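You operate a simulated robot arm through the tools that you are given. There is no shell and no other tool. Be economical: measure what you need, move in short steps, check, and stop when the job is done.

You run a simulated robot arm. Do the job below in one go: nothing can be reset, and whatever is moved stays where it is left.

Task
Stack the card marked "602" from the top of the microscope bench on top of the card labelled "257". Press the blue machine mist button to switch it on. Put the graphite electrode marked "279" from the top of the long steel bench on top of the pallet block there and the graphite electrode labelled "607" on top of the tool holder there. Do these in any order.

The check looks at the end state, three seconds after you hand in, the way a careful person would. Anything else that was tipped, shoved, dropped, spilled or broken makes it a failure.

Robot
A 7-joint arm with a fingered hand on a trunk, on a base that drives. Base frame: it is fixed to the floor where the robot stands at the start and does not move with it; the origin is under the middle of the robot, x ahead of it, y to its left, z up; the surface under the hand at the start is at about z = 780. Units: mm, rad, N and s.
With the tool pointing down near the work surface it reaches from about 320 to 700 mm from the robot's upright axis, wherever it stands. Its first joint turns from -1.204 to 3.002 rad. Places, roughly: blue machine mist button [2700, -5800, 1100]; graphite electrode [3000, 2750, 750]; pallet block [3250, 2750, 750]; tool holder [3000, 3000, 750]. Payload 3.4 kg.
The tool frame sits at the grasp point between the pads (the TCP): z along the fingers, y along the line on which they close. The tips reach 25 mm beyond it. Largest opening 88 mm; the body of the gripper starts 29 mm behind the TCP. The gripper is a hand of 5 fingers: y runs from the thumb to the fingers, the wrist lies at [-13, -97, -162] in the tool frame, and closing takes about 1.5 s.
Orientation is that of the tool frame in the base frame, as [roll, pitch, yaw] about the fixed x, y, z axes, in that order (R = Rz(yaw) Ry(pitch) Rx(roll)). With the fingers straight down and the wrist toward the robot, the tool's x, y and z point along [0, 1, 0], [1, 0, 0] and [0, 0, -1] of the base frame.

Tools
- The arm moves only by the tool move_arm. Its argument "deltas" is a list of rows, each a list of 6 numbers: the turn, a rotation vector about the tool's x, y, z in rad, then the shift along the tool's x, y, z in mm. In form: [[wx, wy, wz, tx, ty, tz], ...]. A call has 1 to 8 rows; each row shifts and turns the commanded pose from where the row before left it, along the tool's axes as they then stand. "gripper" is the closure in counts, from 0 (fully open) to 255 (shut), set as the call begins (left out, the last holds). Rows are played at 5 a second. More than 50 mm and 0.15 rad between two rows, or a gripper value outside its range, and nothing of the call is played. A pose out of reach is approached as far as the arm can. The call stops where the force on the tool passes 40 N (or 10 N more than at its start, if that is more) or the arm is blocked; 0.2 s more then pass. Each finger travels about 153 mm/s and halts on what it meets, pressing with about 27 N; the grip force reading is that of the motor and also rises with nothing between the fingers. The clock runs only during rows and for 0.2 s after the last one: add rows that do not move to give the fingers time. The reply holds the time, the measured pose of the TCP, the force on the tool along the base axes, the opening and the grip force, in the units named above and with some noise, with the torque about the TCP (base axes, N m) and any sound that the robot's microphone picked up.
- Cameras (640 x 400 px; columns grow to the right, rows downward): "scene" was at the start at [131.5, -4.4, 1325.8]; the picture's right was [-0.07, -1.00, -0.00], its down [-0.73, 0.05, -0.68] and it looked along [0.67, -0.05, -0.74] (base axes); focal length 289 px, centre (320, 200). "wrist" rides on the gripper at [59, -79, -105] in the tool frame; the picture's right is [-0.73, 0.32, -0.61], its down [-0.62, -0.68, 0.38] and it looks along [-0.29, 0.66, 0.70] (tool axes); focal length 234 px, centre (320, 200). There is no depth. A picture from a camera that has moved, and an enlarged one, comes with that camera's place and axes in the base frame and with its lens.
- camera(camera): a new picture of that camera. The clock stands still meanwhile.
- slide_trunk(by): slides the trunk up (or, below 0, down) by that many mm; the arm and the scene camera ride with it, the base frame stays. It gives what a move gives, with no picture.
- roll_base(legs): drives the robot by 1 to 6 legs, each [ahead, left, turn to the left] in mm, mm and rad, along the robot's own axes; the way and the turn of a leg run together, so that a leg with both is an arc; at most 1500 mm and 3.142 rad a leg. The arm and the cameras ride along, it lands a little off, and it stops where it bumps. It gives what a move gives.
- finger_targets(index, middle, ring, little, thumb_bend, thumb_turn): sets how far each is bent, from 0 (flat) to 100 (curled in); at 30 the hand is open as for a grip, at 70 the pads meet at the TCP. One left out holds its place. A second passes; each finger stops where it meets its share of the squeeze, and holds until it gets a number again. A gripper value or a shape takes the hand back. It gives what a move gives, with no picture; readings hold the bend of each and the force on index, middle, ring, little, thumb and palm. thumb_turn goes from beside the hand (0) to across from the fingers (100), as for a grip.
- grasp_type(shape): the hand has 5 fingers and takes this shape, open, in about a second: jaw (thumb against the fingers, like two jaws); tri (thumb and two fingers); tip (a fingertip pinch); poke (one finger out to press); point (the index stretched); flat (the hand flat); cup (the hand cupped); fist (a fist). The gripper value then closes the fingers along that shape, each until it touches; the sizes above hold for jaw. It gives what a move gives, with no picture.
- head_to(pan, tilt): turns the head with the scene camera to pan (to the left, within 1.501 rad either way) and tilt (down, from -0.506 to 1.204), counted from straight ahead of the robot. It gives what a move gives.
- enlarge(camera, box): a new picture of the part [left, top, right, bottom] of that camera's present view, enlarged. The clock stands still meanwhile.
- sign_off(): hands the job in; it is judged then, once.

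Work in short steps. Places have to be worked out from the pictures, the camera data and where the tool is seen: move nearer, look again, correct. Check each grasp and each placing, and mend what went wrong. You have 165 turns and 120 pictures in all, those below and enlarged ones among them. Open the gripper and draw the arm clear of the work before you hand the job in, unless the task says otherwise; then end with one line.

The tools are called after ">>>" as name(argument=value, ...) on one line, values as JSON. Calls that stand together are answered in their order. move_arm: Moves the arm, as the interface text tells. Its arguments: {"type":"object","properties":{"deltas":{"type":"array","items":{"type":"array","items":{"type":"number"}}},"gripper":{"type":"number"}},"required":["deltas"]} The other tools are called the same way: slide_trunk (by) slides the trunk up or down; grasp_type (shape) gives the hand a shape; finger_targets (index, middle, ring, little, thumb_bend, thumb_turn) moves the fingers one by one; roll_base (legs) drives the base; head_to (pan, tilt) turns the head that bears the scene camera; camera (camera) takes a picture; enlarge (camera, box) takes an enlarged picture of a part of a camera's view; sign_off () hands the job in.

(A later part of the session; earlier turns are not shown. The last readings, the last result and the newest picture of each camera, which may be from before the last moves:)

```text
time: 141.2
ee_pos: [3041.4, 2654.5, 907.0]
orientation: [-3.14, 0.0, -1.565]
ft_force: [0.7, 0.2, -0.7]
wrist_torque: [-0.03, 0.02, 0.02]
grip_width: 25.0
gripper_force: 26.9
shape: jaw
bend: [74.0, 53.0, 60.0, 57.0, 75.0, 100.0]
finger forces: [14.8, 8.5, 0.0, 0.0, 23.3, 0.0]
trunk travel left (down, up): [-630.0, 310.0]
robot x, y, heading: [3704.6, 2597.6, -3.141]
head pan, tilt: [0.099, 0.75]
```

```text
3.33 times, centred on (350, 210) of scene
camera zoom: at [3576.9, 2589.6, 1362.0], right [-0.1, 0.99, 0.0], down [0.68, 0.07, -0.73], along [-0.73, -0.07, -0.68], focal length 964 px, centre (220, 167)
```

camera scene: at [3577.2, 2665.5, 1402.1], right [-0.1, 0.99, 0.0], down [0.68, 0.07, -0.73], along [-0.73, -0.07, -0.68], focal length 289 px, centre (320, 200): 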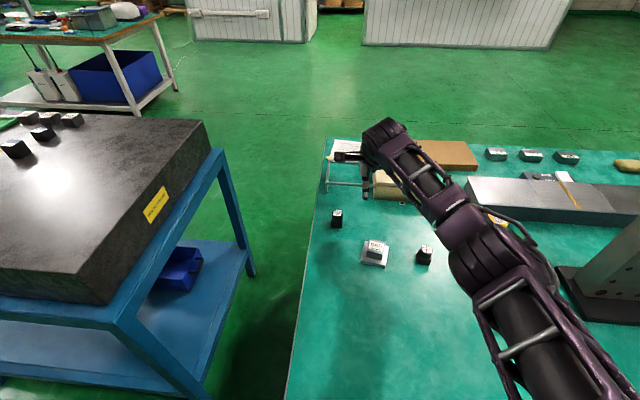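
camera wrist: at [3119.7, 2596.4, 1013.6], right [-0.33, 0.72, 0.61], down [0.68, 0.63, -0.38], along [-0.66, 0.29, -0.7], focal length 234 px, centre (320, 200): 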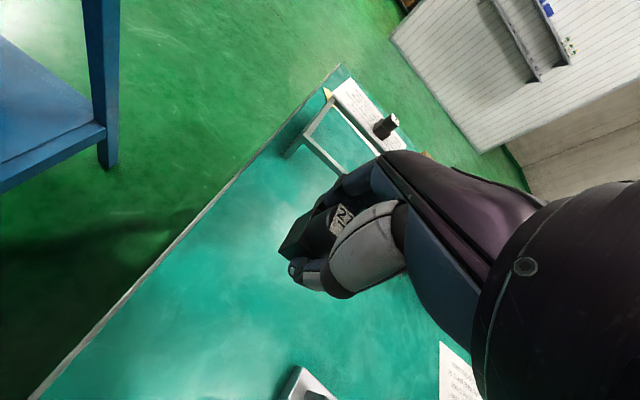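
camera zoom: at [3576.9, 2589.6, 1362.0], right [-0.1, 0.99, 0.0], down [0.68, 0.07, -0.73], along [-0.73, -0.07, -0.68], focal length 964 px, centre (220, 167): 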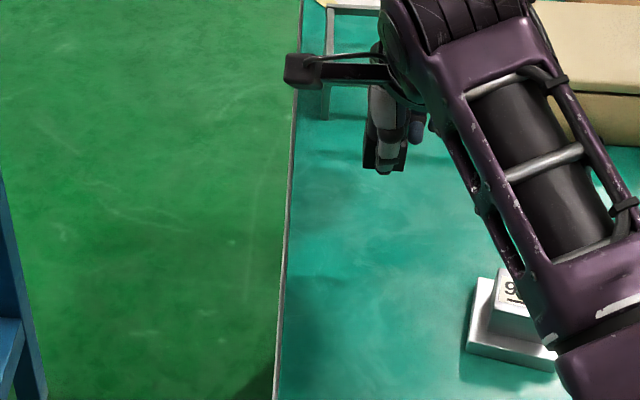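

The electrode hangs upright. I move toward the pallet block, stopping short to re-measure it.

>>> move_arm(deltas=[[0, 0, 0, -5, -30, -5], [0, 0, 0, -5, -30, 0], [0, 0, 0, -5, -20, 0], [0, 0, 0, 0, 0, 0]])

>>> camera(camera="wrist")

>>> enlarge(camera="scene", box=[300, 170, 420, 290])

```text
time: 142.2
ee_pos: [3120.9, 2670.6, 912.6]
orientation: [-3.14, -0.001, -1.566]
ft_force: [0.6, 0.4, -0.5]
wrist_torque: [0.02, -0.01, -0.01]
grip_width: 24.8
gripper_force: 26.6
shape: jaw
bend: [74.0, 53.0, 60.0, 57.0, 75.0, 100.0]
finger forces: [14.7, 8.3, 0.0, 0.0, 23.2, 0.0]
trunk travel left (down, up): [-630.0, 310.0]
robot x, y, heading: [3707.4, 2595.2, -3.14]
head pan, tilt: [0.099, 0.75]
```

```text
56 pictures are left
camera wrist: at [3199.9, 2612.7, 1018.4], right [-0.33, 0.72, 0.61], down [0.68, 0.63, -0.38], along [-0.66, 0.29, -0.7], focal length 234 px, centre (320, 200)
```

wrist: 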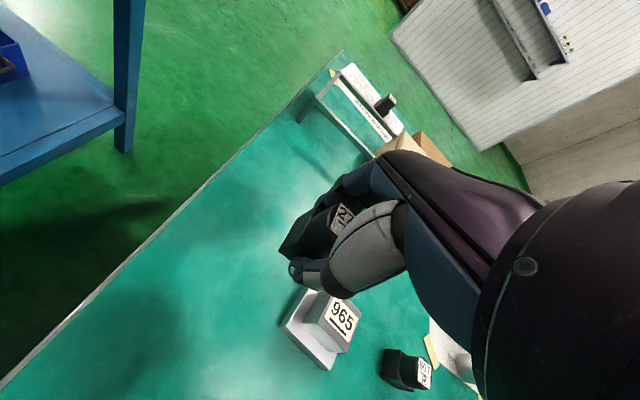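

```text
3.33 times, centred on (360, 230) of scene
camera zoom: at [3577.0, 2589.5, 1362.0], right [-0.1, 0.99, 0.0], down [0.68, 0.07, -0.73], along [-0.73, -0.07, -0.68], focal length 964 px, centre (187, 100)
```

zoom: 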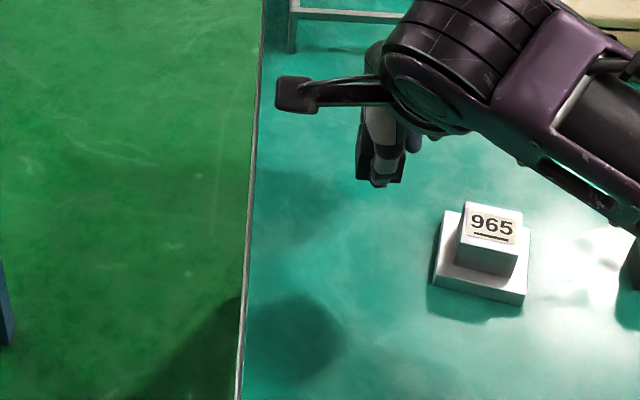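

Pallet block top at about [3128, 2755, 841]. I move over it and lower to about 10 mm above contact.

>>> move_arm(deltas=[[0, 0, 0, -30, -3, 0], [0, 0, 0, -30, -3, 0], [0, 0, 0, -23, -3, 0], [0, 0, 0, 0, 0, 15], [0, 0, 0, 0, 0, 15], [0, 0, 0, 0, 0, 0]])

>>> enlarge(camera="scene", box=[320, 190, 420, 270])

>>> enlarge(camera="wrist", box=[240, 180, 400, 340])

```text
time: 143.6
ee_pos: [3130.0, 2752.8, 881.6]
orientation: [-3.139, -0.001, -1.563]
ft_force: [-0.5, -0.7, -0.7]
wrist_torque: [-0.01, -0.02, -0.01]
grip_width: 24.8
gripper_force: 27.4
shape: jaw
bend: [74.0, 53.0, 60.0, 57.0, 75.0, 100.0]
finger forces: [14.9, 8.4, 0.1, 0.0, 23.2, 0.0]
trunk travel left (down, up): [-630.0, 310.0]
robot x, y, heading: [3707.6, 2596.3, -3.139]
head pan, tilt: [0.099, 0.75]
```

```text
5.00 times, centred on (370, 230) of scene
camera zoom: at [3577.3, 2589.8, 1362.1], right [-0.1, 0.99, 0.0], down [0.68, 0.07, -0.73], along [-0.73, -0.07, -0.68], focal length 1445 px, centre (70, 50)
```

zoom: 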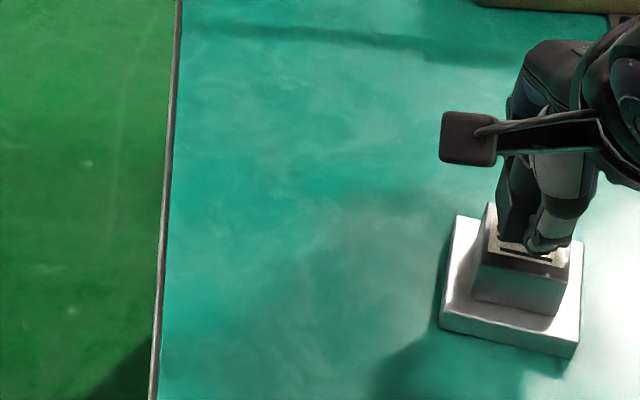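

```text
2.50 times, centred on (320, 260) of wrist
camera zoom: at [3208.3, 2695.3, 988.3], right [-0.33, 0.72, 0.61], down [0.68, 0.63, -0.38], along [-0.66, 0.29, -0.7], focal length 585 px, centre (320, 50)
```

zoom: 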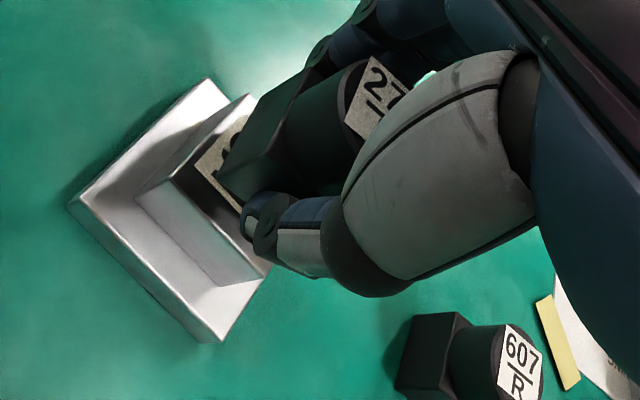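

The electrode's base is centred on the block top within a few mm. Lower in small steps until contact.

>>> move_arm(deltas=[[0, 0, 0, 0, 0, 5], [0, 0, 0, 0, 0, 3], [0, 0, 0, 0, 0, 1.5], [0, 0, 0, 0, 0, 0]])

>>> enlarge(camera="wrist", box=[240, 180, 400, 340])

```text
time: 144.6
ee_pos: [3130.8, 2754.2, 873.1]
orientation: [3.141, 0.001, -1.566]
ft_force: [-0.6, -0.3, 0.2]
wrist_torque: [-0.02, 0.0, 0.01]
grip_width: 25.1
gripper_force: 27.1
shape: jaw
bend: [74.0, 53.0, 60.0, 57.0, 75.0, 100.0]
finger forces: [14.9, 8.5, 0.1, 0.1, 23.2, 0.0]
trunk travel left (down, up): [-630.0, 310.0]
robot x, y, heading: [3707.3, 2598.7, -3.14]
head pan, tilt: [0.099, 0.75]
```

```text
2.50 times, centred on (320, 260) of wrist
camera zoom: at [3208.6, 2695.4, 979.0], right [-0.33, 0.72, 0.61], down [0.68, 0.63, -0.38], along [-0.66, 0.29, -0.7], focal length 585 px, centre (320, 50)
```

zoom: 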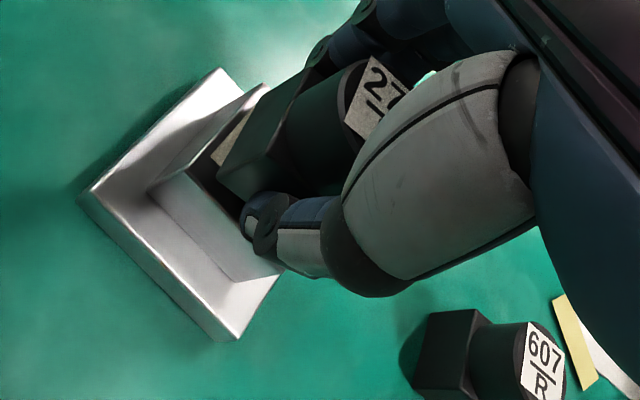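

>>> move_arm(deltas=[[0, 0, 0, 0, 0, 1.5], [0, 0, 0, 0, 0, 1.5], [0, 0, 0, 0, 0, 1], [0, 0, 0, 0, 0, 0]])

```text
time: 145.6
ee_pos: [3129.5, 2753.9, 869.7]
orientation: [-3.141, 0.001, -1.564]
ft_force: [0.1, 0.5, -0.1]
wrist_torque: [0.04, -0.03, 0.02]
grip_width: 25.0
gripper_force: 26.9
shape: jaw
bend: [74.0, 53.0, 60.0, 57.0, 75.0, 100.0]
finger forces: [14.8, 8.4, 0.1, 0.1, 23.2, 0.0]
trunk travel left (down, up): [-630.0, 310.0]
robot x, y, heading: [3705.4, 2599.5, -3.139]
head pan, tilt: [0.099, 0.75]
```

No contact yet; continuing in 1.5 mm steps.

>>> move_arm(deltas=[[0, 0, 0, 0, 0, 1.5], [0, 0, 0, 0, 0, 1.5], [0, 0, 0, 0, 0, 0]])

>>> enlarge(camera="wrist", box=[240, 180, 340, 280])

```text
time: 146.4
ee_pos: [3129.2, 2754.7, 867.3]
orientation: [-3.14, 0.001, -1.564]
ft_force: [0.1, 1.8, 3.2]
wrist_torque: [0.01, 0.07, -0.01]
grip_width: 24.9
gripper_force: 27.2
shape: jaw
bend: [74.0, 53.0, 60.0, 57.0, 75.0, 100.0]
finger forces: [15.2, 8.7, 0.1, 0.0, 23.3, 0.1]
trunk travel left (down, up): [-630.0, 310.0]
robot x, y, heading: [3704.5, 2600.6, -3.14]
head pan, tilt: [0.099, 0.75]
```

```text
4.00 times, centred on (290, 230) of wrist
camera zoom: at [3208.9, 2695.3, 972.3], right [-0.33, 0.72, 0.61], down [0.68, 0.63, -0.38], along [-0.66, 0.29, -0.7], focal length 937 px, centre (440, 80)
```

zoom: 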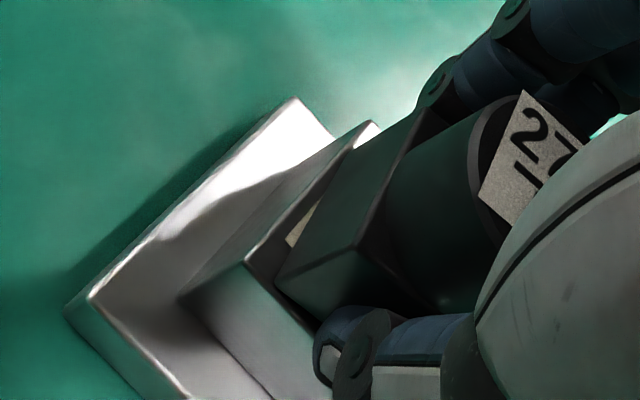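

Contact (3 N); the base lies fully on the block. I release by opening gently.

>>> move_arm(deltas=[[0, 0, 0, 0, 0, 0], [0, 0, 0, 0, 0, 0], [0, 0, 0, 0, 0, 0], [0, 0, 0, 0, 0, 0], [0, 0, 0, 0, 0, 0], [0, 0, 0, 0, 0, 0]], gripper=0)

>>> camera(camera="wrist")

```text
time: 147.8
ee_pos: [3130.7, 2753.7, 866.2]
orientation: [-3.141, 0.0, -1.565]
ft_force: [-0.6, -0.2, 0.3]
wrist_torque: [-0.03, -0.02, -0.03]
grip_width: 87.7
gripper_force: 0.0
shape: jaw
bend: [30.0, 30.0, 30.0, 30.0, 30.0, 98.0]
finger forces: [0.0, 0.0, 0.2, 0.1, 0.0, 0.1]
trunk travel left (down, up): [-630.0, 310.0]
robot x, y, heading: [3708.9, 2597.7, -3.141]
head pan, tilt: [0.099, 0.75]
```

```text
50 pictures are left
camera wrist: at [3208.5, 2695.4, 971.8], right [-0.33, 0.72, 0.61], down [0.68, 0.63, -0.38], along [-0.66, 0.29, -0.7], focal length 234 px, centre (320, 200)
```

wrist: 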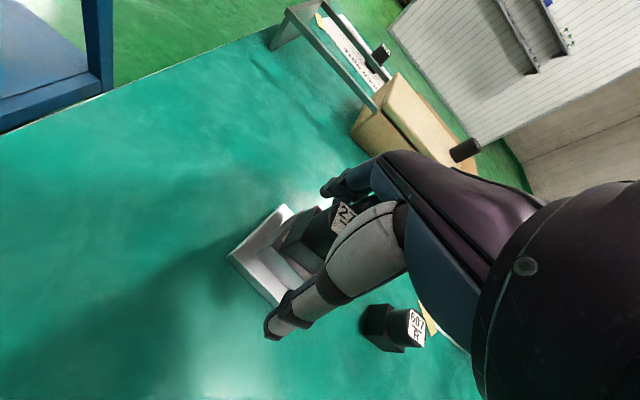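

It stands. I lift straight up.

>>> move_arm(deltas=[[0, 0, 0, 0, 0, -15], [0, 0, 0, 0, 0, -25], [0, 0, 0, 0, 0, -35], [0, 0, 0, 0, 0, -35], [0, 0, 0, 0, 0, 0]])

>>> camera(camera="wrist")

>>> camera(camera="scene")

```text
time: 149.0
ee_pos: [3130.9, 2752.7, 976.3]
orientation: [-3.138, 0.001, -1.566]
ft_force: [-0.4, -0.2, 0.4]
wrist_torque: [0.0, 0.03, 0.01]
grip_width: 87.8
gripper_force: 0.0
shape: jaw
bend: [30.0, 30.0, 30.0, 30.0, 30.0, 98.0]
finger forces: [0.1, 0.0, 0.0, 0.1, 0.0, 0.0]
trunk travel left (down, up): [-630.0, 310.0]
robot x, y, heading: [3708.7, 2595.9, -3.14]
head pan, tilt: [0.099, 0.75]
```

```text
49 pictures are left
camera wrist: at [3208.8, 2695.4, 1081.6], right [-0.33, 0.72, 0.61], down [0.68, 0.63, -0.38], along [-0.66, 0.29, -0.7], focal length 234 px, centre (320, 200)
```

wrist: 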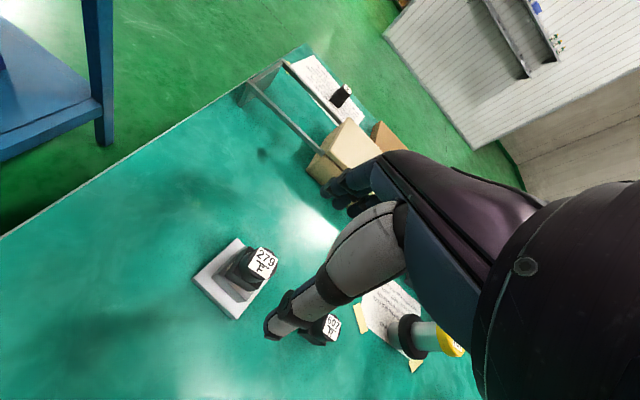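

```text
48 pictures are left
camera scene: at [3577.1, 2590.0, 1362.1], right [-0.1, 0.99, 0.0], down [0.68, 0.07, -0.73], along [-0.73, -0.07, -0.68], focal length 289 px, centre (320, 200)
```

scene: 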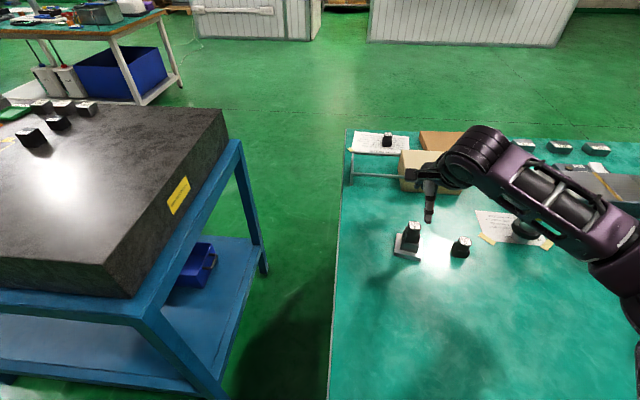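

279 stands on the pallet block. Now 607, near [3126, 2873]. I raise the arm a bit, pull back, and shift the base right by 210 mm.

>>> move_arm(deltas=[[0, 0, 0, 0, -20, -30], [0, 0, 0, 0, -20, -30], [0, 0, 0, 0, 0, 0]])

>>> roll_base(legs=[[0, -210, 0]])

>>> move_arm(deltas=[[0, 0, 0, 30, 0, 0], [0, 0, 0, 30, 0, 0], [0, 0, 0, 25, 0, 0], [0, 0, 0, 0, 0, 0]])

>>> camera(camera="wrist")

>>> head_to(pan=-0.1, tilt=0.75)

>>> camera(camera="scene")

```text
time: 149.8
ee_pos: [3170.4, 2752.6, 1035.3]
orientation: [-3.14, 0.001, -1.566]
ft_force: [-0.3, 0.0, 0.1]
wrist_torque: [-0.02, 0.01, -0.01]
grip_width: 87.7
gripper_force: 0.0
shape: jaw
bend: [30.0, 30.0, 30.0, 30.0, 30.0, 98.0]
finger forces: [0.0, 0.0, 0.0, 0.1, 0.0, 0.1]
trunk travel left (down, up): [-630.0, 310.0]
robot x, y, heading: [3708.9, 2598.4, -3.137]
head pan, tilt: [0.099, 0.75]
```

```text
time: 151.4
ee_pos: [3170.1, 2964.9, 1036.6]
orientation: [-3.142, 0.0, -1.563]
ft_force: [1.0, 0.2, 1.5]
wrist_torque: [-0.06, 0.03, -0.01]
grip_width: 87.7
gripper_force: 0.1
shape: jaw
bend: [30.0, 30.0, 30.0, 30.0, 30.0, 98.0]
finger forces: [0.1, 0.0, 0.0, 0.1, 0.0, 0.1]
trunk travel left (down, up): [-630.0, 310.0]
robot x, y, heading: [3706.6, 2806.0, -3.14]
head pan, tilt: [0.099, 0.75]
```

```text
time: 152.4
ee_pos: [3171.4, 2879.2, 1035.6]
orientation: [-3.141, 0.001, -1.564]
ft_force: [-0.1, 0.8, 0.3]
wrist_torque: [0.0, -0.02, 0.0]
grip_width: 87.5
gripper_force: 0.0
shape: jaw
bend: [30.0, 30.0, 30.0, 30.0, 30.0, 98.0]
finger forces: [0.1, 0.1, 0.0, 0.1, 0.1, 0.0]
trunk travel left (down, up): [-630.0, 310.0]
robot x, y, heading: [3706.8, 2809.1, -3.138]
head pan, tilt: [0.099, 0.75]
```

```text
47 pictures are left
camera wrist: at [3249.8, 2821.0, 1141.2], right [-0.33, 0.72, 0.61], down [0.68, 0.63, -0.38], along [-0.66, 0.29, -0.7], focal length 234 px, centre (320, 200)
```

wrist: 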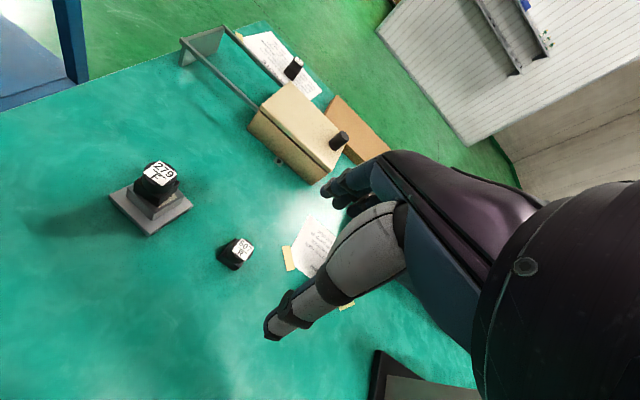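

```text
time: 153.1
ee_pos: [3170.6, 2878.9, 1035.4]
orientation: [3.141, 0.002, -1.563]
ft_force: [0.1, -0.2, -0.3]
wrist_torque: [0.01, 0.03, -0.02]
grip_width: 87.6
gripper_force: 0.1
shape: jaw
bend: [30.0, 30.0, 30.0, 30.0, 30.0, 98.0]
finger forces: [0.0, 0.1, 0.0, 0.0, 0.0, 0.0]
trunk travel left (down, up): [-630.0, 310.0]
robot x, y, heading: [3707.6, 2806.1, -3.139]
head pan, tilt: [-0.099, 0.75]
```

```text
46 pictures are left
camera scene: at [3577.2, 2816.8, 1362.1], right [0.1, 1.0, 0.0], down [0.68, -0.07, -0.73], along [-0.73, 0.07, -0.68], focal length 289 px, centre (320, 200)
```

scene: 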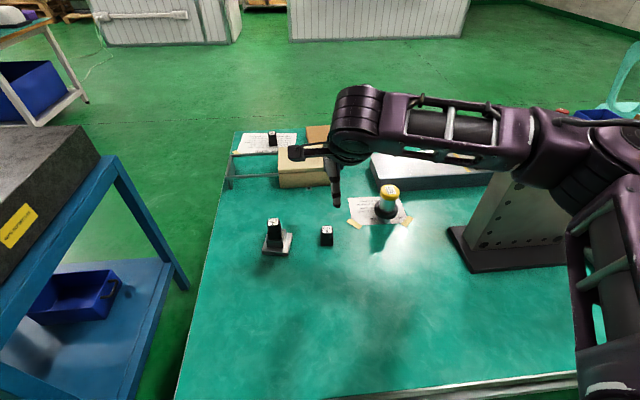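

607 is near [3126, 2877]. To keep the elbow away from the tall angle plate I back the base up 75 mm, so that the arm stretches more, then go over 607.

>>> roll_base(legs=[[-75, 0, 0]])

>>> move_arm(deltas=[[0, 0, 0, 0, 30, 20], [0, 0, 0, 0, 30, 20], [0, 0, 0, 0, 30, 20], [0, 0, 0, 2, 30, 30], [0, 0, 0, 0, 0, 0]])

>>> camera(camera="wrist")

>>> camera(camera="scene")

```text
time: 154.2
ee_pos: [3246.4, 2879.6, 1036.1]
orientation: [3.14, -0.001, -1.564]
ft_force: [0.1, -0.5, 0.8]
wrist_torque: [0.0, 0.01, 0.05]
grip_width: 87.8
gripper_force: 0.0
shape: jaw
bend: [30.0, 30.0, 30.0, 30.0, 30.0, 98.0]
finger forces: [0.0, 0.0, 0.0, 0.0, 0.1, 0.0]
trunk travel left (down, up): [-630.0, 310.0]
robot x, y, heading: [3784.9, 2806.0, -3.142]
head pan, tilt: [-0.099, 0.75]
```

```text
time: 155.4
ee_pos: [3125.7, 2876.2, 945.2]
orientation: [3.141, 0.001, -1.566]
ft_force: [1.3, 0.9, 0.0]
wrist_torque: [0.03, 0.0, 0.01]
grip_width: 87.6
gripper_force: 0.1
shape: jaw
bend: [30.0, 30.0, 30.0, 30.0, 30.0, 98.0]
finger forces: [0.0, 0.0, 0.0, 0.0, 0.1, 0.0]
trunk travel left (down, up): [-630.0, 310.0]
robot x, y, heading: [3782.0, 2805.0, -3.14]
head pan, tilt: [-0.099, 0.75]
```

```text
45 pictures are left
camera wrist: at [3203.9, 2818.8, 1051.3], right [-0.33, 0.72, 0.61], down [0.68, 0.63, -0.38], along [-0.66, 0.29, -0.7], focal length 234 px, centre (320, 200)
```

wrist: 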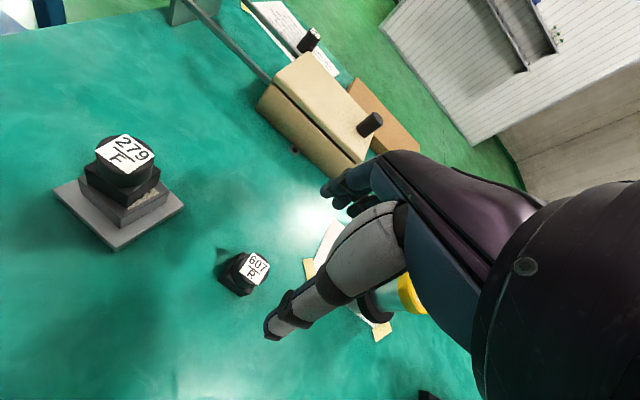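

```text
44 pictures are left
camera scene: at [3653.0, 2817.5, 1362.2], right [0.1, 1.0, 0.0], down [0.68, -0.07, -0.73], along [-0.73, 0.07, -0.68], focal length 289 px, centre (320, 200)
```

scene: 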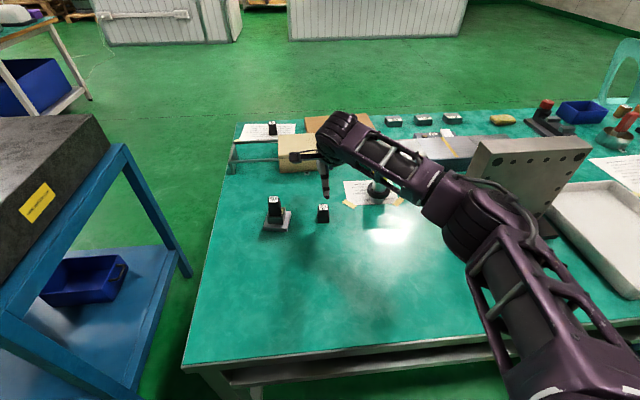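

Elbow is clear of the plate. 607 measured at [3124, 2878.5]; I correct and descend most of the way.

>>> move_arm(deltas=[[0, 0, 0, -2, 1.5, 30], [0, 0, 0, 0, 0, 30], [0, 0, 0, 0, 0, 20], [0, 0, 0, 0, 0, 0]])

>>> enlarge(camera="wrist", box=[200, 180, 440, 380])

```text
time: 156.4
ee_pos: [3123.7, 2878.1, 865.3]
orientation: [-3.141, 0.001, -1.562]
ft_force: [0.6, -0.8, -0.5]
wrist_torque: [-0.03, 0.0, 0.01]
grip_width: 87.8
gripper_force: 0.1
shape: jaw
bend: [30.0, 30.0, 30.0, 30.0, 30.0, 98.0]
finger forces: [0.0, 0.0, 0.0, 0.0, 0.0, 0.0]
trunk travel left (down, up): [-630.0, 310.0]
robot x, y, heading: [3783.2, 2811.4, -3.138]
head pan, tilt: [-0.099, 0.75]
```

```text
2.00 times, centred on (320, 280) of wrist
camera zoom: at [3203.0, 2820.0, 970.7], right [-0.33, 0.72, 0.61], down [0.68, 0.63, -0.38], along [-0.66, 0.29, -0.7], focal length 468 px, centre (320, 40)
```

zoom: 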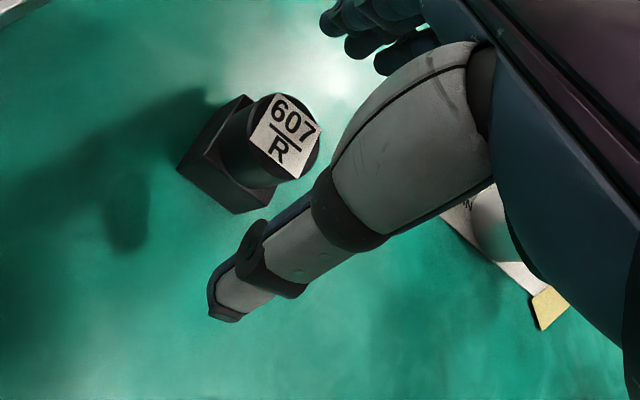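

Centred; descend to grip height.

>>> move_arm(deltas=[[0, 0, 0, 0, -1.5, 15], [0, 0, 0, 0, 0, 12], [0, 0, 0, 0, 0, 8], [0, 0, 0, 0, 0, 0]])

>>> move_arm(deltas=[[0, 0, 0, 0, 0, 0], [0, 0, 0, 0, 0, 0], [0, 0, 0, 0, 0, 0], [0, 0, 0, 0, 0, 0], [0, 0, 0, 0, 0, 0], [0, 0, 0, 0, 0, 0], [0, 0, 0, 0, 0, 0], [0, 0, 0, 0, 0, 0]], gripper=255)

>>> enlarge(camera="wrist", box=[240, 170, 400, 350])

```text
time: 157.4
ee_pos: [3125.5, 2878.5, 831.5]
orientation: [-3.141, 0.002, -1.564]
ft_force: [-1.0, -0.1, -0.7]
wrist_torque: [-0.01, 0.02, -0.03]
grip_width: 87.8
gripper_force: 0.1
shape: jaw
bend: [30.0, 30.0, 30.0, 30.0, 30.0, 98.0]
finger forces: [0.0, 0.1, 0.0, 0.0, 0.1, 0.0]
trunk travel left (down, up): [-630.0, 310.0]
robot x, y, heading: [3782.7, 2808.4, -3.141]
head pan, tilt: [-0.099, 0.75]
```

```text
time: 159.2
ee_pos: [3125.7, 2878.3, 828.8]
orientation: [-3.139, -0.001, -1.563]
ft_force: [0.1, 0.9, -0.4]
wrist_torque: [0.03, -0.02, -0.03]
grip_width: 24.5
gripper_force: 26.6
shape: jaw
bend: [74.0, 54.0, 60.0, 57.0, 75.0, 100.0]
finger forces: [14.8, 8.6, 0.0, 0.0, 23.3, 0.0]
trunk travel left (down, up): [-630.0, 310.0]
robot x, y, heading: [3780.8, 2805.3, -3.132]
head pan, tilt: [-0.099, 0.75]
```

```text
2.22 times, centred on (320, 260) of wrist
camera zoom: at [3204.5, 2819.9, 935.7], right [-0.33, 0.72, 0.61], down [0.68, 0.63, -0.38], along [-0.66, 0.29, -0.7], focal length 520 px, centre (320, 67)
```

zoom: 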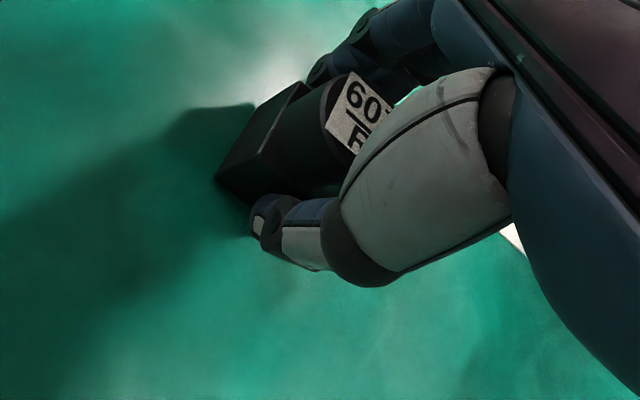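

Gripped. Lift high enough to clear the tool holder, then look at it.

>>> move_arm(deltas=[[0, 0, 0, 0, 0, -10], [0, 0, 0, 0, 0, -30], [0, 0, 0, 0, 0, -40], [0, 0, 0, 0, 0, -40], [0, 0, 0, 0, -20, -20], [0, 0, 0, 0, 0, 0]])

>>> camera(camera="wrist")

>>> camera(camera="scene")

```text
time: 160.6
ee_pos: [3145.2, 2879.4, 970.3]
orientation: [-3.141, 0.001, -1.564]
ft_force: [0.6, -0.4, -0.5]
wrist_torque: [0.0, 0.0, -0.01]
grip_width: 24.7
gripper_force: 26.6
shape: jaw
bend: [74.0, 54.0, 60.0, 57.0, 75.0, 100.0]
finger forces: [14.7, 8.5, 0.0, 0.1, 23.3, 0.0]
trunk travel left (down, up): [-630.0, 310.0]
robot x, y, heading: [3781.9, 2806.1, -3.139]
head pan, tilt: [-0.099, 0.75]
```

```text
41 pictures are left
camera wrist: at [3224.1, 2820.0, 1075.7], right [-0.33, 0.72, 0.61], down [0.68, 0.63, -0.38], along [-0.66, 0.29, -0.7], focal length 234 px, centre (320, 200)
```

wrist: 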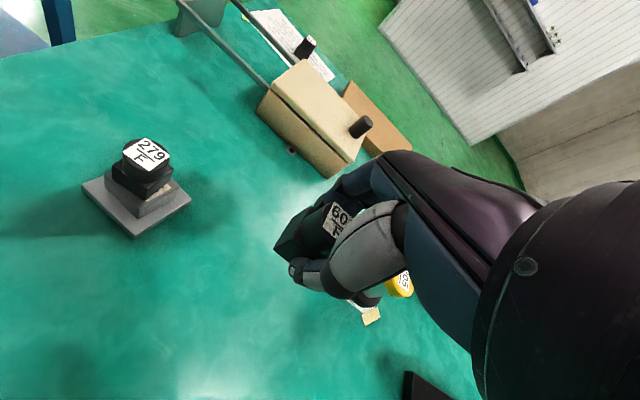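

```text
40 pictures are left
camera scene: at [3651.4, 2816.7, 1362.0], right [0.1, 1.0, 0.0], down [0.68, -0.07, -0.73], along [-0.73, 0.07, -0.68], focal length 289 px, centre (320, 200)
```

scene: 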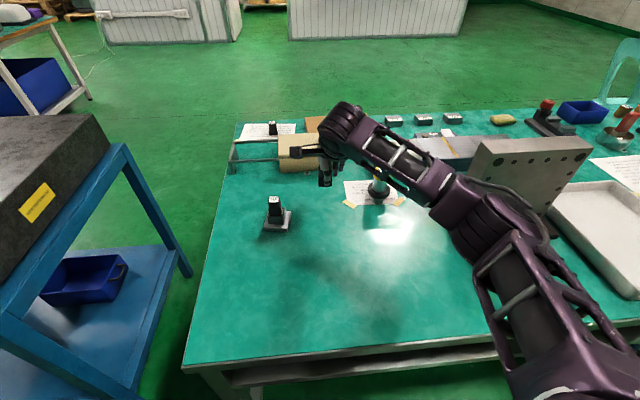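

The holder's top is roughly [3064, 3039, 905]. I drive so that the arm geometry stays the same as now, stopping the hand short of the holder to measure it.

>>> roll_base(legs=[[0, -75, 0], [60, 0, 0]])

>>> camera(camera="wrist")

>>> camera(camera="scene")

```text
time: 162.2
ee_pos: [3084.2, 2953.6, 970.2]
orientation: [-3.139, -0.002, -1.564]
ft_force: [-0.4, -0.7, 0.0]
wrist_torque: [-0.01, 0.02, 0.0]
grip_width: 24.8
gripper_force: 27.3
shape: jaw
bend: [74.0, 54.0, 60.0, 57.0, 75.0, 100.0]
finger forces: [14.8, 8.6, 0.0, 0.0, 23.4, 0.0]
trunk travel left (down, up): [-630.0, 310.0]
robot x, y, heading: [3723.4, 2879.4, -3.138]
head pan, tilt: [-0.099, 0.75]
```

```text
39 pictures are left
camera wrist: at [3163.5, 2895.4, 1075.3], right [-0.33, 0.72, 0.61], down [0.68, 0.63, -0.38], along [-0.66, 0.28, -0.7], focal length 234 px, centre (320, 200)
```

wrist: 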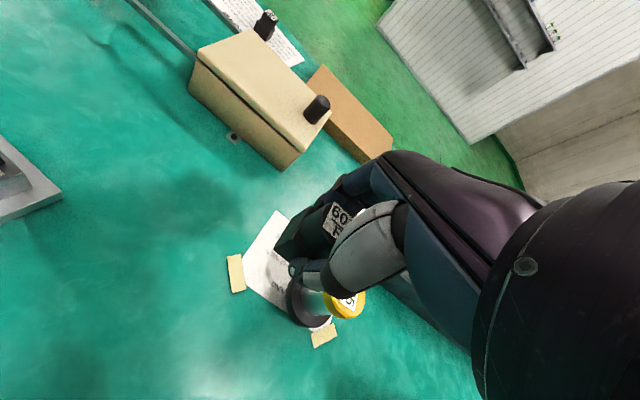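

```text
38 pictures are left
camera scene: at [3590.7, 2892.6, 1361.9], right [0.1, 1.0, 0.0], down [0.68, -0.07, -0.73], along [-0.73, 0.07, -0.68], focal length 289 px, centre (320, 200)
```

scene: 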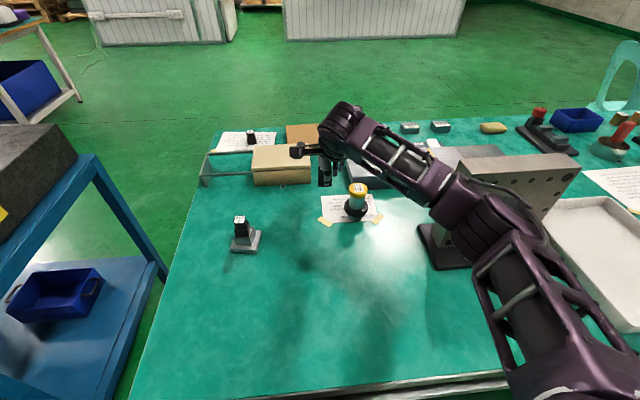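

Holder's top is visible in both; enlarging for a precise fix.

>>> enlarge(camera="scene", box=[300, 150, 400, 230])

>>> enlarge(camera="wrist", box=[260, 190, 400, 350])

```text
5.00 times, centred on (350, 190) of scene
camera zoom: at [3590.7, 2892.6, 1361.9], right [0.1, 1.0, 0.0], down [0.68, -0.07, -0.73], along [-0.73, 0.07, -0.68], focal length 1445 px, centre (170, 250)
```

zoom: 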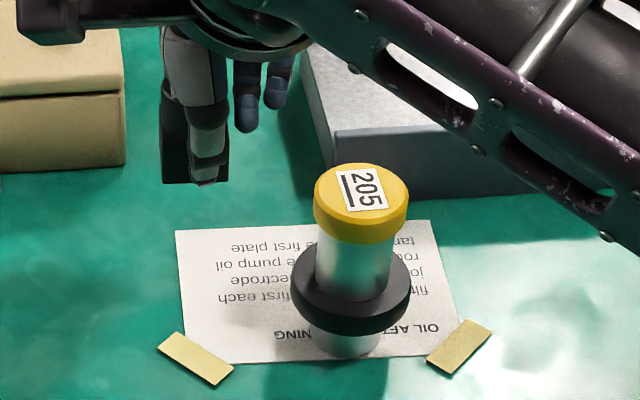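

```text
2.50 times, centred on (330, 270) of wrist
camera zoom: at [3163.5, 2895.4, 1075.3], right [-0.33, 0.72, 0.61], down [0.68, 0.63, -0.38], along [-0.66, 0.28, -0.7], focal length 585 px, centre (295, 25)
```

zoom: 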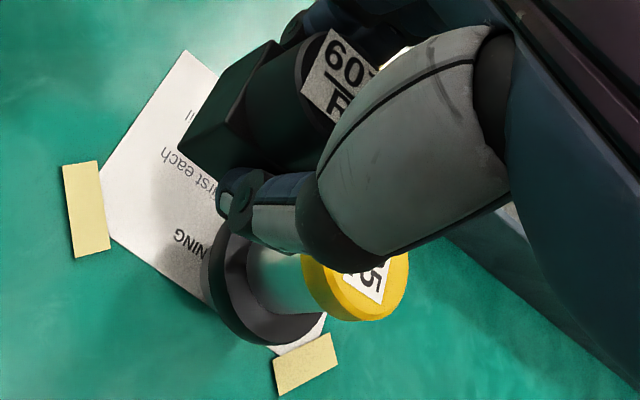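

Holder top ≈ [3068, 3038.5, 905]; electrode ≈ 2–3 mm off the TCP in x. I shift the base right 75 mm, then fine-position with the arm.

>>> roll_base(legs=[[0, -75, 0]])

```text
time: 163.2
ee_pos: [3085.2, 3028.1, 969.3]
orientation: [-3.138, -0.001, -1.563]
ft_force: [-0.1, 0.9, 0.2]
wrist_torque: [-0.01, -0.07, -0.03]
grip_width: 24.8
gripper_force: 26.6
shape: jaw
bend: [74.0, 54.0, 60.0, 57.0, 75.0, 100.0]
finger forces: [14.8, 8.6, 0.1, 0.0, 23.4, 0.0]
trunk travel left (down, up): [-630.0, 310.0]
robot x, y, heading: [3721.6, 2956.2, -3.134]
head pan, tilt: [-0.099, 0.75]
```

>>> move_arm(deltas=[[0, 0, 0, -11.5, 0, 0], [0, 0, 0, 0, 14.5, 0], [0, 0, 0, 0, 0, 10], [0, 0, 0, 0, 0, 10], [0, 0, 0, 0, 0, 0]])

>>> enlarge(camera="scene", box=[300, 140, 400, 220])

>>> enlarge(camera="wrist", box=[240, 180, 380, 340])

```text
time: 164.4
ee_pos: [3072.0, 3039.5, 949.9]
orientation: [3.141, -0.002, -1.56]
ft_force: [-0.4, 0.9, -1.0]
wrist_torque: [0.0, 0.04, 0.02]
grip_width: 24.8
gripper_force: 27.1
shape: jaw
bend: [74.0, 54.0, 60.0, 57.0, 75.0, 100.0]
finger forces: [14.8, 8.6, 0.0, 0.0, 23.5, 0.1]
trunk travel left (down, up): [-630.0, 310.0]
robot x, y, heading: [3724.6, 2958.3, -3.137]
head pan, tilt: [-0.099, 0.75]
```

```text
5.00 times, centred on (350, 180) of scene
camera zoom: at [3592.1, 2966.6, 1362.1], right [0.1, 1.0, 0.0], down [0.68, -0.07, -0.73], along [-0.73, 0.07, -0.68], focal length 1445 px, centre (170, 300)
```

zoom: 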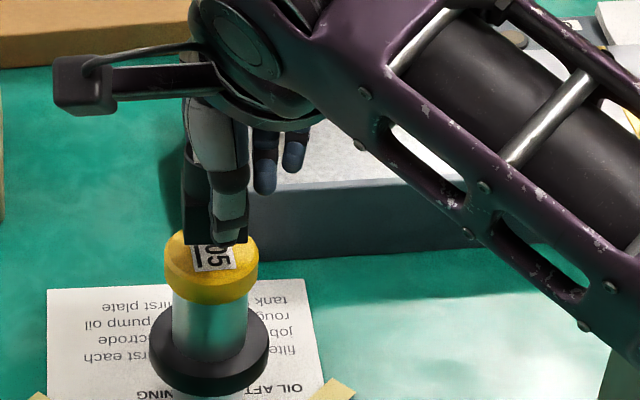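

```text
2.50 times, centred on (310, 260) of wrist
camera zoom: at [3149.9, 2980.7, 1055.9], right [-0.33, 0.72, 0.61], down [0.68, 0.63, -0.38], along [-0.66, 0.28, -0.7], focal length 585 px, centre (345, 50)
```

zoom: 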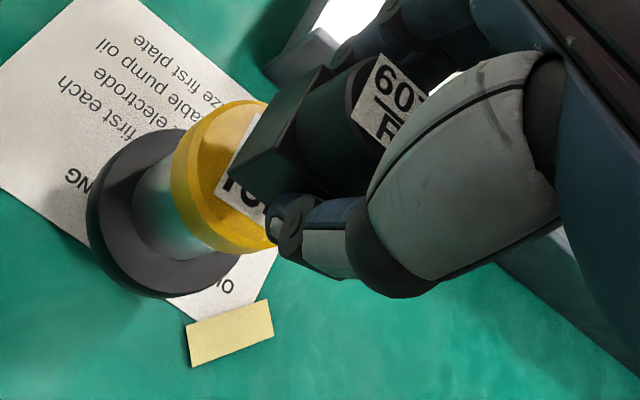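

Electrode base centre ≈ [3067, 3039], matching the cap centre. Lowering in small steps.

>>> move_arm(deltas=[[0, 0, 0, 0, 0, 5], [0, 0, 0, 0, 0, 4], [0, 0, 0, 0, 0, 2], [0, 0, 0, 0, 0, 0]])

>>> enlarge(camera="wrist", box=[240, 180, 380, 340])

```text
time: 165.4
ee_pos: [3071.4, 3039.1, 939.4]
orientation: [-3.14, -0.001, -1.562]
ft_force: [-1.3, -0.2, -0.1]
wrist_torque: [-0.01, 0.0, -0.02]
grip_width: 24.9
gripper_force: 26.6
shape: jaw
bend: [74.0, 54.0, 60.0, 57.0, 75.0, 100.0]
finger forces: [14.9, 8.6, 0.1, 0.0, 23.5, 0.0]
trunk travel left (down, up): [-630.0, 310.0]
robot x, y, heading: [3721.7, 2957.8, -3.136]
head pan, tilt: [-0.099, 0.75]
```

```text
2.50 times, centred on (310, 260) of wrist
camera zoom: at [3149.8, 2980.5, 1044.6], right [-0.33, 0.72, 0.61], down [0.68, 0.63, -0.38], along [-0.66, 0.28, -0.7], focal length 585 px, centre (345, 50)
```

zoom: 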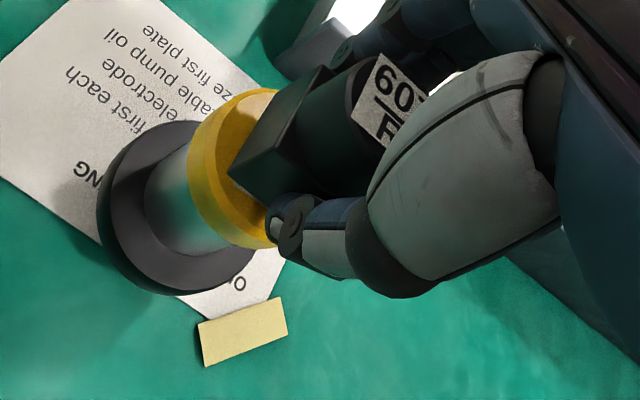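

>>> move_arm(deltas=[[0, 0, 0, 0, 0, 1.5], [0, 0, 0, 0, 0, 1.5], [0, 0, 0, 0, 0, 0]])

>>> enlarge(camera="wrist", box=[260, 190, 340, 290])

```text
time: 166.2
ee_pos: [3070.6, 3037.4, 936.3]
orientation: [-3.141, 0.0, -1.563]
ft_force: [-0.1, -0.5, -1.4]
wrist_torque: [-0.03, 0.0, 0.03]
grip_width: 24.7
gripper_force: 26.6
shape: jaw
bend: [74.0, 54.0, 60.0, 57.0, 75.0, 100.0]
finger forces: [14.8, 8.6, 0.0, 0.0, 23.4, 0.0]
trunk travel left (down, up): [-630.0, 310.0]
robot x, y, heading: [3723.2, 2956.9, -3.136]
head pan, tilt: [-0.099, 0.75]
```

```text
4.00 times, centred on (300, 240) of wrist
camera zoom: at [3149.7, 2980.4, 1041.5], right [-0.33, 0.72, 0.61], down [0.68, 0.63, -0.38], along [-0.66, 0.28, -0.7], focal length 937 px, centre (400, 40)
```

zoom: 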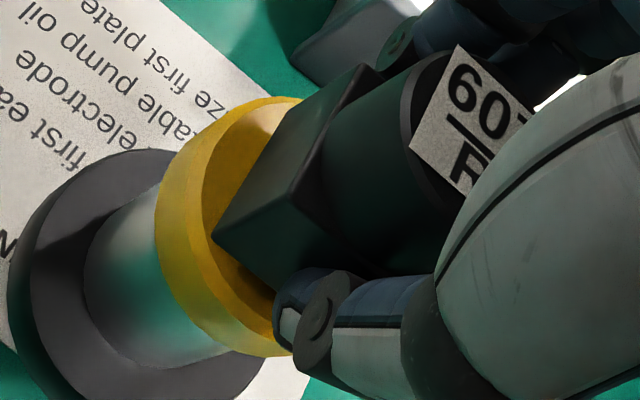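

The near-left corner is close to the rim; I shift about 2 mm toward -x and +y and keep lowering.

>>> move_arm(deltas=[[0, 0, 0, -2.5, 2, 0], [0, 0, 0, 0, 0, 1], [0, 0, 0, 0, 0, 1], [0, 0, 0, 0, 0, 0]])

>>> enlarge(camera="wrist", box=[260, 190, 340, 290])

```text
time: 167.2
ee_pos: [3068.6, 3041.3, 934.4]
orientation: [-3.14, 0.0, -1.564]
ft_force: [-0.3, 0.3, -0.6]
wrist_torque: [-0.01, 0.03, 0.01]
grip_width: 24.8
gripper_force: 27.0
shape: jaw
bend: [74.0, 54.0, 60.0, 57.0, 75.0, 100.0]
finger forces: [14.8, 8.6, 0.0, 0.0, 23.3, 0.0]
trunk travel left (down, up): [-630.0, 310.0]
robot x, y, heading: [3720.2, 2956.6, -3.135]
head pan, tilt: [-0.099, 0.75]
```

```text
4.00 times, centred on (300, 240) of wrist
camera zoom: at [3147.7, 2982.8, 1039.4], right [-0.33, 0.72, 0.61], down [0.68, 0.63, -0.38], along [-0.66, 0.28, -0.7], focal length 937 px, centre (400, 40)
```

zoom: 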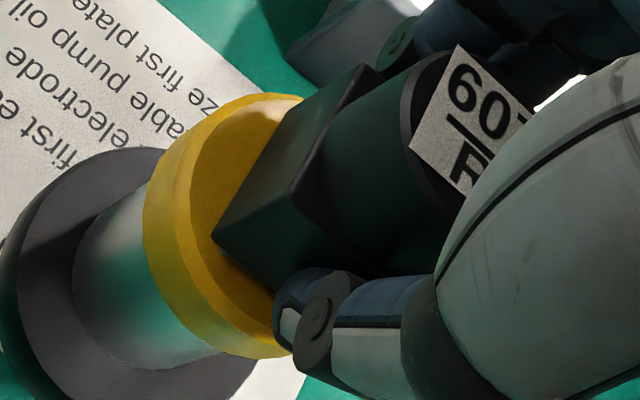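

>>> move_arm(deltas=[[0, 0, 0, 0, 0, 1], [0, 0, 0, 0, 0, 1], [0, 0, 0, 0, 0, 0]])

```text
time: 168.0
ee_pos: [3067.8, 3041.2, 933.2]
orientation: [-3.14, -0.001, -1.563]
ft_force: [-0.1, 0.2, -0.6]
wrist_torque: [0.01, -0.02, -0.03]
grip_width: 24.8
gripper_force: 26.7
shape: jaw
bend: [74.0, 54.0, 60.0, 57.0, 75.0, 100.0]
finger forces: [14.7, 8.6, 0.0, 0.0, 23.3, 0.0]
trunk travel left (down, up): [-630.0, 310.0]
robot x, y, heading: [3720.6, 2955.6, -3.142]
head pan, tilt: [-0.099, 0.75]
```

No contact yet; continuing 1 mm at a time.

>>> move_arm(deltas=[[0, 0, 0, 0, 0, 1], [0, 0, 0, 0, 0, 1], [0, 0, 0, 0, 0, 0]])

>>> enlarge(camera="wrist", box=[260, 190, 340, 290])

```text
time: 168.8
ee_pos: [3069.9, 3040.6, 931.3]
orientation: [3.139, -0.001, -1.562]
ft_force: [-1.4, 0.0, 3.7]
wrist_torque: [0.02, 0.11, 0.0]
grip_width: 25.0
gripper_force: 27.4
shape: jaw
bend: [74.0, 54.0, 60.0, 57.0, 75.0, 100.0]
finger forces: [15.5, 9.0, 0.1, 0.0, 23.6, 0.0]
trunk travel left (down, up): [-630.0, 310.0]
robot x, y, heading: [3724.2, 2960.0, -3.14]
head pan, tilt: [-0.099, 0.75]
```

```text
4.00 times, centred on (300, 240) of wrist
camera zoom: at [3148.3, 2982.8, 1036.6], right [-0.33, 0.72, 0.61], down [0.68, 0.63, -0.38], along [-0.66, 0.28, -0.7], focal length 937 px, centre (400, 40)
```

zoom: 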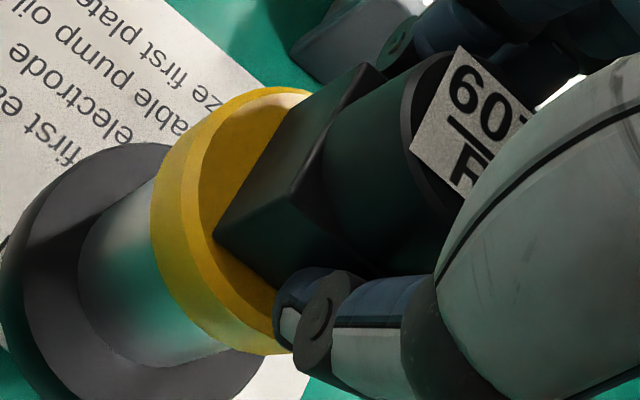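

Contact (3.7 N), base within the cap. Release.

>>> move_arm(deltas=[[0, 0, 0, 0, 0, 0], [0, 0, 0, 0, 0, 0], [0, 0, 0, 0, 0, 0], [0, 0, 0, 0, 0, 0], [0, 0, 0, 0, 0, 0], [0, 0, 0, 0, 0, 0]], gripper=0)

>>> move_arm(deltas=[[0, 0, 0, 0, 0, -10], [0, 0, 0, 0, 0, -20], [0, 0, 0, 0, 0, -30], [0, 0, 0, 0, 0, -40], [0, 0, 0, 0, -40, -20], [0, 0, 0, 0, -45, 0], [0, 0, 0, 0, -45, 0]])

>>> camera(camera="scene")

>>> camera(camera="wrist")

```text
time: 170.2
ee_pos: [3068.1, 3042.4, 928.7]
orientation: [-3.142, 0.001, -1.563]
ft_force: [0.3, -0.6, 0.4]
wrist_torque: [-0.02, -0.01, -0.02]
grip_width: 87.4
gripper_force: 0.1
shape: jaw
bend: [30.0, 30.0, 30.0, 30.0, 30.0, 98.0]
finger forces: [0.0, 0.0, 0.0, 0.1, 0.0, 0.0]
trunk travel left (down, up): [-630.0, 310.0]
robot x, y, heading: [3719.0, 2955.7, -3.139]
head pan, tilt: [-0.099, 0.75]
```

```text
time: 171.8
ee_pos: [3200.0, 3042.8, 1050.9]
orientation: [-3.14, -0.001, -1.563]
ft_force: [-0.2, -0.3, -0.4]
wrist_torque: [-0.01, 0.03, -0.01]
grip_width: 87.7
gripper_force: 0.0
shape: jaw
bend: [30.0, 30.0, 30.0, 30.0, 30.0, 98.0]
finger forces: [0.1, 0.0, 0.1, 0.0, 0.0, 0.1]
trunk travel left (down, up): [-630.0, 310.0]
robot x, y, heading: [3719.1, 2957.0, -3.135]
head pan, tilt: [-0.099, 0.75]
```

```text
29 pictures are left
camera scene: at [3593.8, 2966.8, 1362.3], right [0.1, 1.0, 0.0], down [0.68, -0.07, -0.73], along [-0.73, 0.07, -0.68], focal length 289 px, centre (320, 200)
```

scene: 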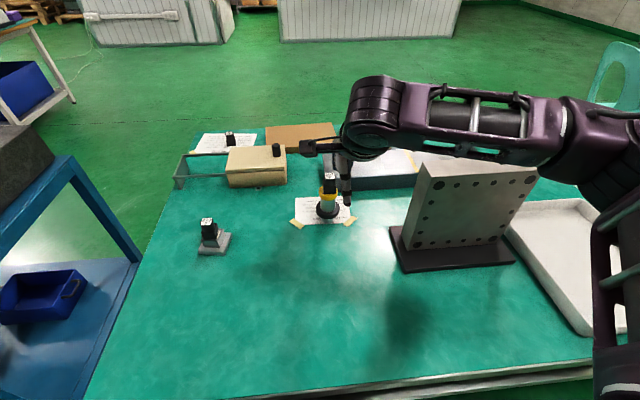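

```text
28 pictures are left
camera wrist: at [3279.9, 2984.5, 1157.0], right [-0.33, 0.72, 0.61], down [0.68, 0.63, -0.38], along [-0.66, 0.28, -0.7], focal length 234 px, centre (320, 200)
```

wrist: 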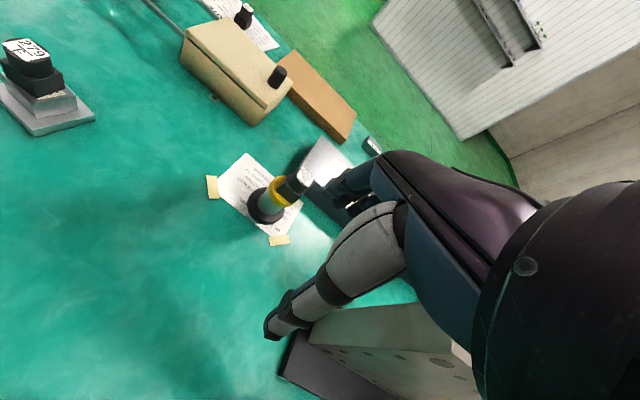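

Both electrodes stand properly on their targets. I back away from the bench, tuck the arm, and start the drive to the blue machine.

>>> roll_base(legs=[[-430, 0, 0]])

>>> move_arm(deltas=[[0, 0, 0, 10, -40, 0], [0, 0, 0, 20, -40, 0], [0, 0, 0, 30, -40, 0], [0, 0, 0, 30, -40, 0], [0, 0, 0, 30, -20, 0], [0, 0, 0, 0, 0, 0]])

>>> head_to(pan=0.0, tilt=0.35)

```text
time: 174.5
ee_pos: [3632.8, 3044.0, 1050.0]
orientation: [3.141, 0.0, -1.562]
ft_force: [0.0, 0.5, -0.1]
wrist_torque: [0.01, 0.02, 0.0]
grip_width: 87.7
gripper_force: 0.1
shape: jaw
bend: [30.0, 30.0, 30.0, 30.0, 30.0, 98.0]
finger forces: [0.1, 0.1, 0.0, 0.1, 0.1, 0.0]
trunk travel left (down, up): [-630.0, 310.0]
robot x, y, heading: [4157.5, 2957.7, -3.138]
head pan, tilt: [-0.099, 0.75]
```

```text
time: 175.9
ee_pos: [3814.2, 2926.0, 1051.1]
orientation: [-3.14, 0.001, -1.563]
ft_force: [0.0, 0.2, -0.1]
wrist_torque: [-0.03, 0.0, 0.04]
grip_width: 87.7
gripper_force: 0.0
shape: jaw
bend: [30.0, 30.0, 30.0, 30.0, 30.0, 98.0]
finger forces: [0.0, 0.0, 0.0, 0.0, 0.0, 0.0]
trunk travel left (down, up): [-630.0, 310.0]
robot x, y, heading: [4153.7, 2958.1, -3.141]
head pan, tilt: [-0.099, 0.75]
```

```text
time: 176.7
ee_pos: [3814.3, 2924.8, 1050.9]
orientation: [-3.141, 0.0, -1.562]
ft_force: [-0.3, -0.7, 0.1]
wrist_torque: [-0.03, 0.02, -0.01]
grip_width: 87.7
gripper_force: 0.0
shape: jaw
bend: [30.0, 30.0, 30.0, 30.0, 30.0, 98.0]
finger forces: [0.0, 0.0, 0.0, 0.0, 0.0, 0.0]
trunk travel left (down, up): [-630.0, 310.0]
robot x, y, heading: [4157.3, 2957.0, -3.139]
head pan, tilt: [0.0, 0.351]
```

>>> roll_base(legs=[[0, 1200, 0], [0, 1107, 0]])

>>> camera(camera="scene")

```text
time: 188.1
ee_pos: [3828.3, 613.0, 1050.1]
orientation: [-3.141, -0.001, -1.556]
ft_force: [0.7, -0.9, 0.5]
wrist_torque: [-0.02, 0.01, 0.0]
grip_width: 87.8
gripper_force: 0.0
shape: jaw
bend: [30.0, 30.0, 30.0, 30.0, 30.0, 98.0]
finger forces: [0.0, 0.1, 0.0, 0.0, 0.0, 0.1]
trunk travel left (down, up): [-630.0, 310.0]
robot x, y, heading: [4169.1, 647.5, -3.126]
head pan, tilt: [0.0, 0.351]
```

```text
27 pictures are left
camera scene: at [4028.4, 648.4, 1397.7], right [-0.01, 1.0, 0.0], down [0.34, 0.0, -0.94], along [-0.94, -0.01, -0.34], focal length 289 px, centre (320, 200)
```

scene: 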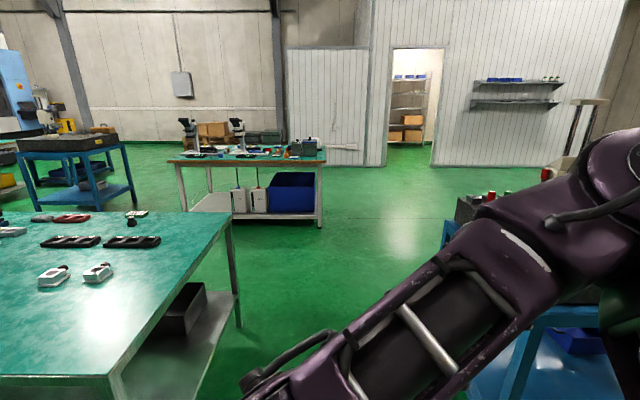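

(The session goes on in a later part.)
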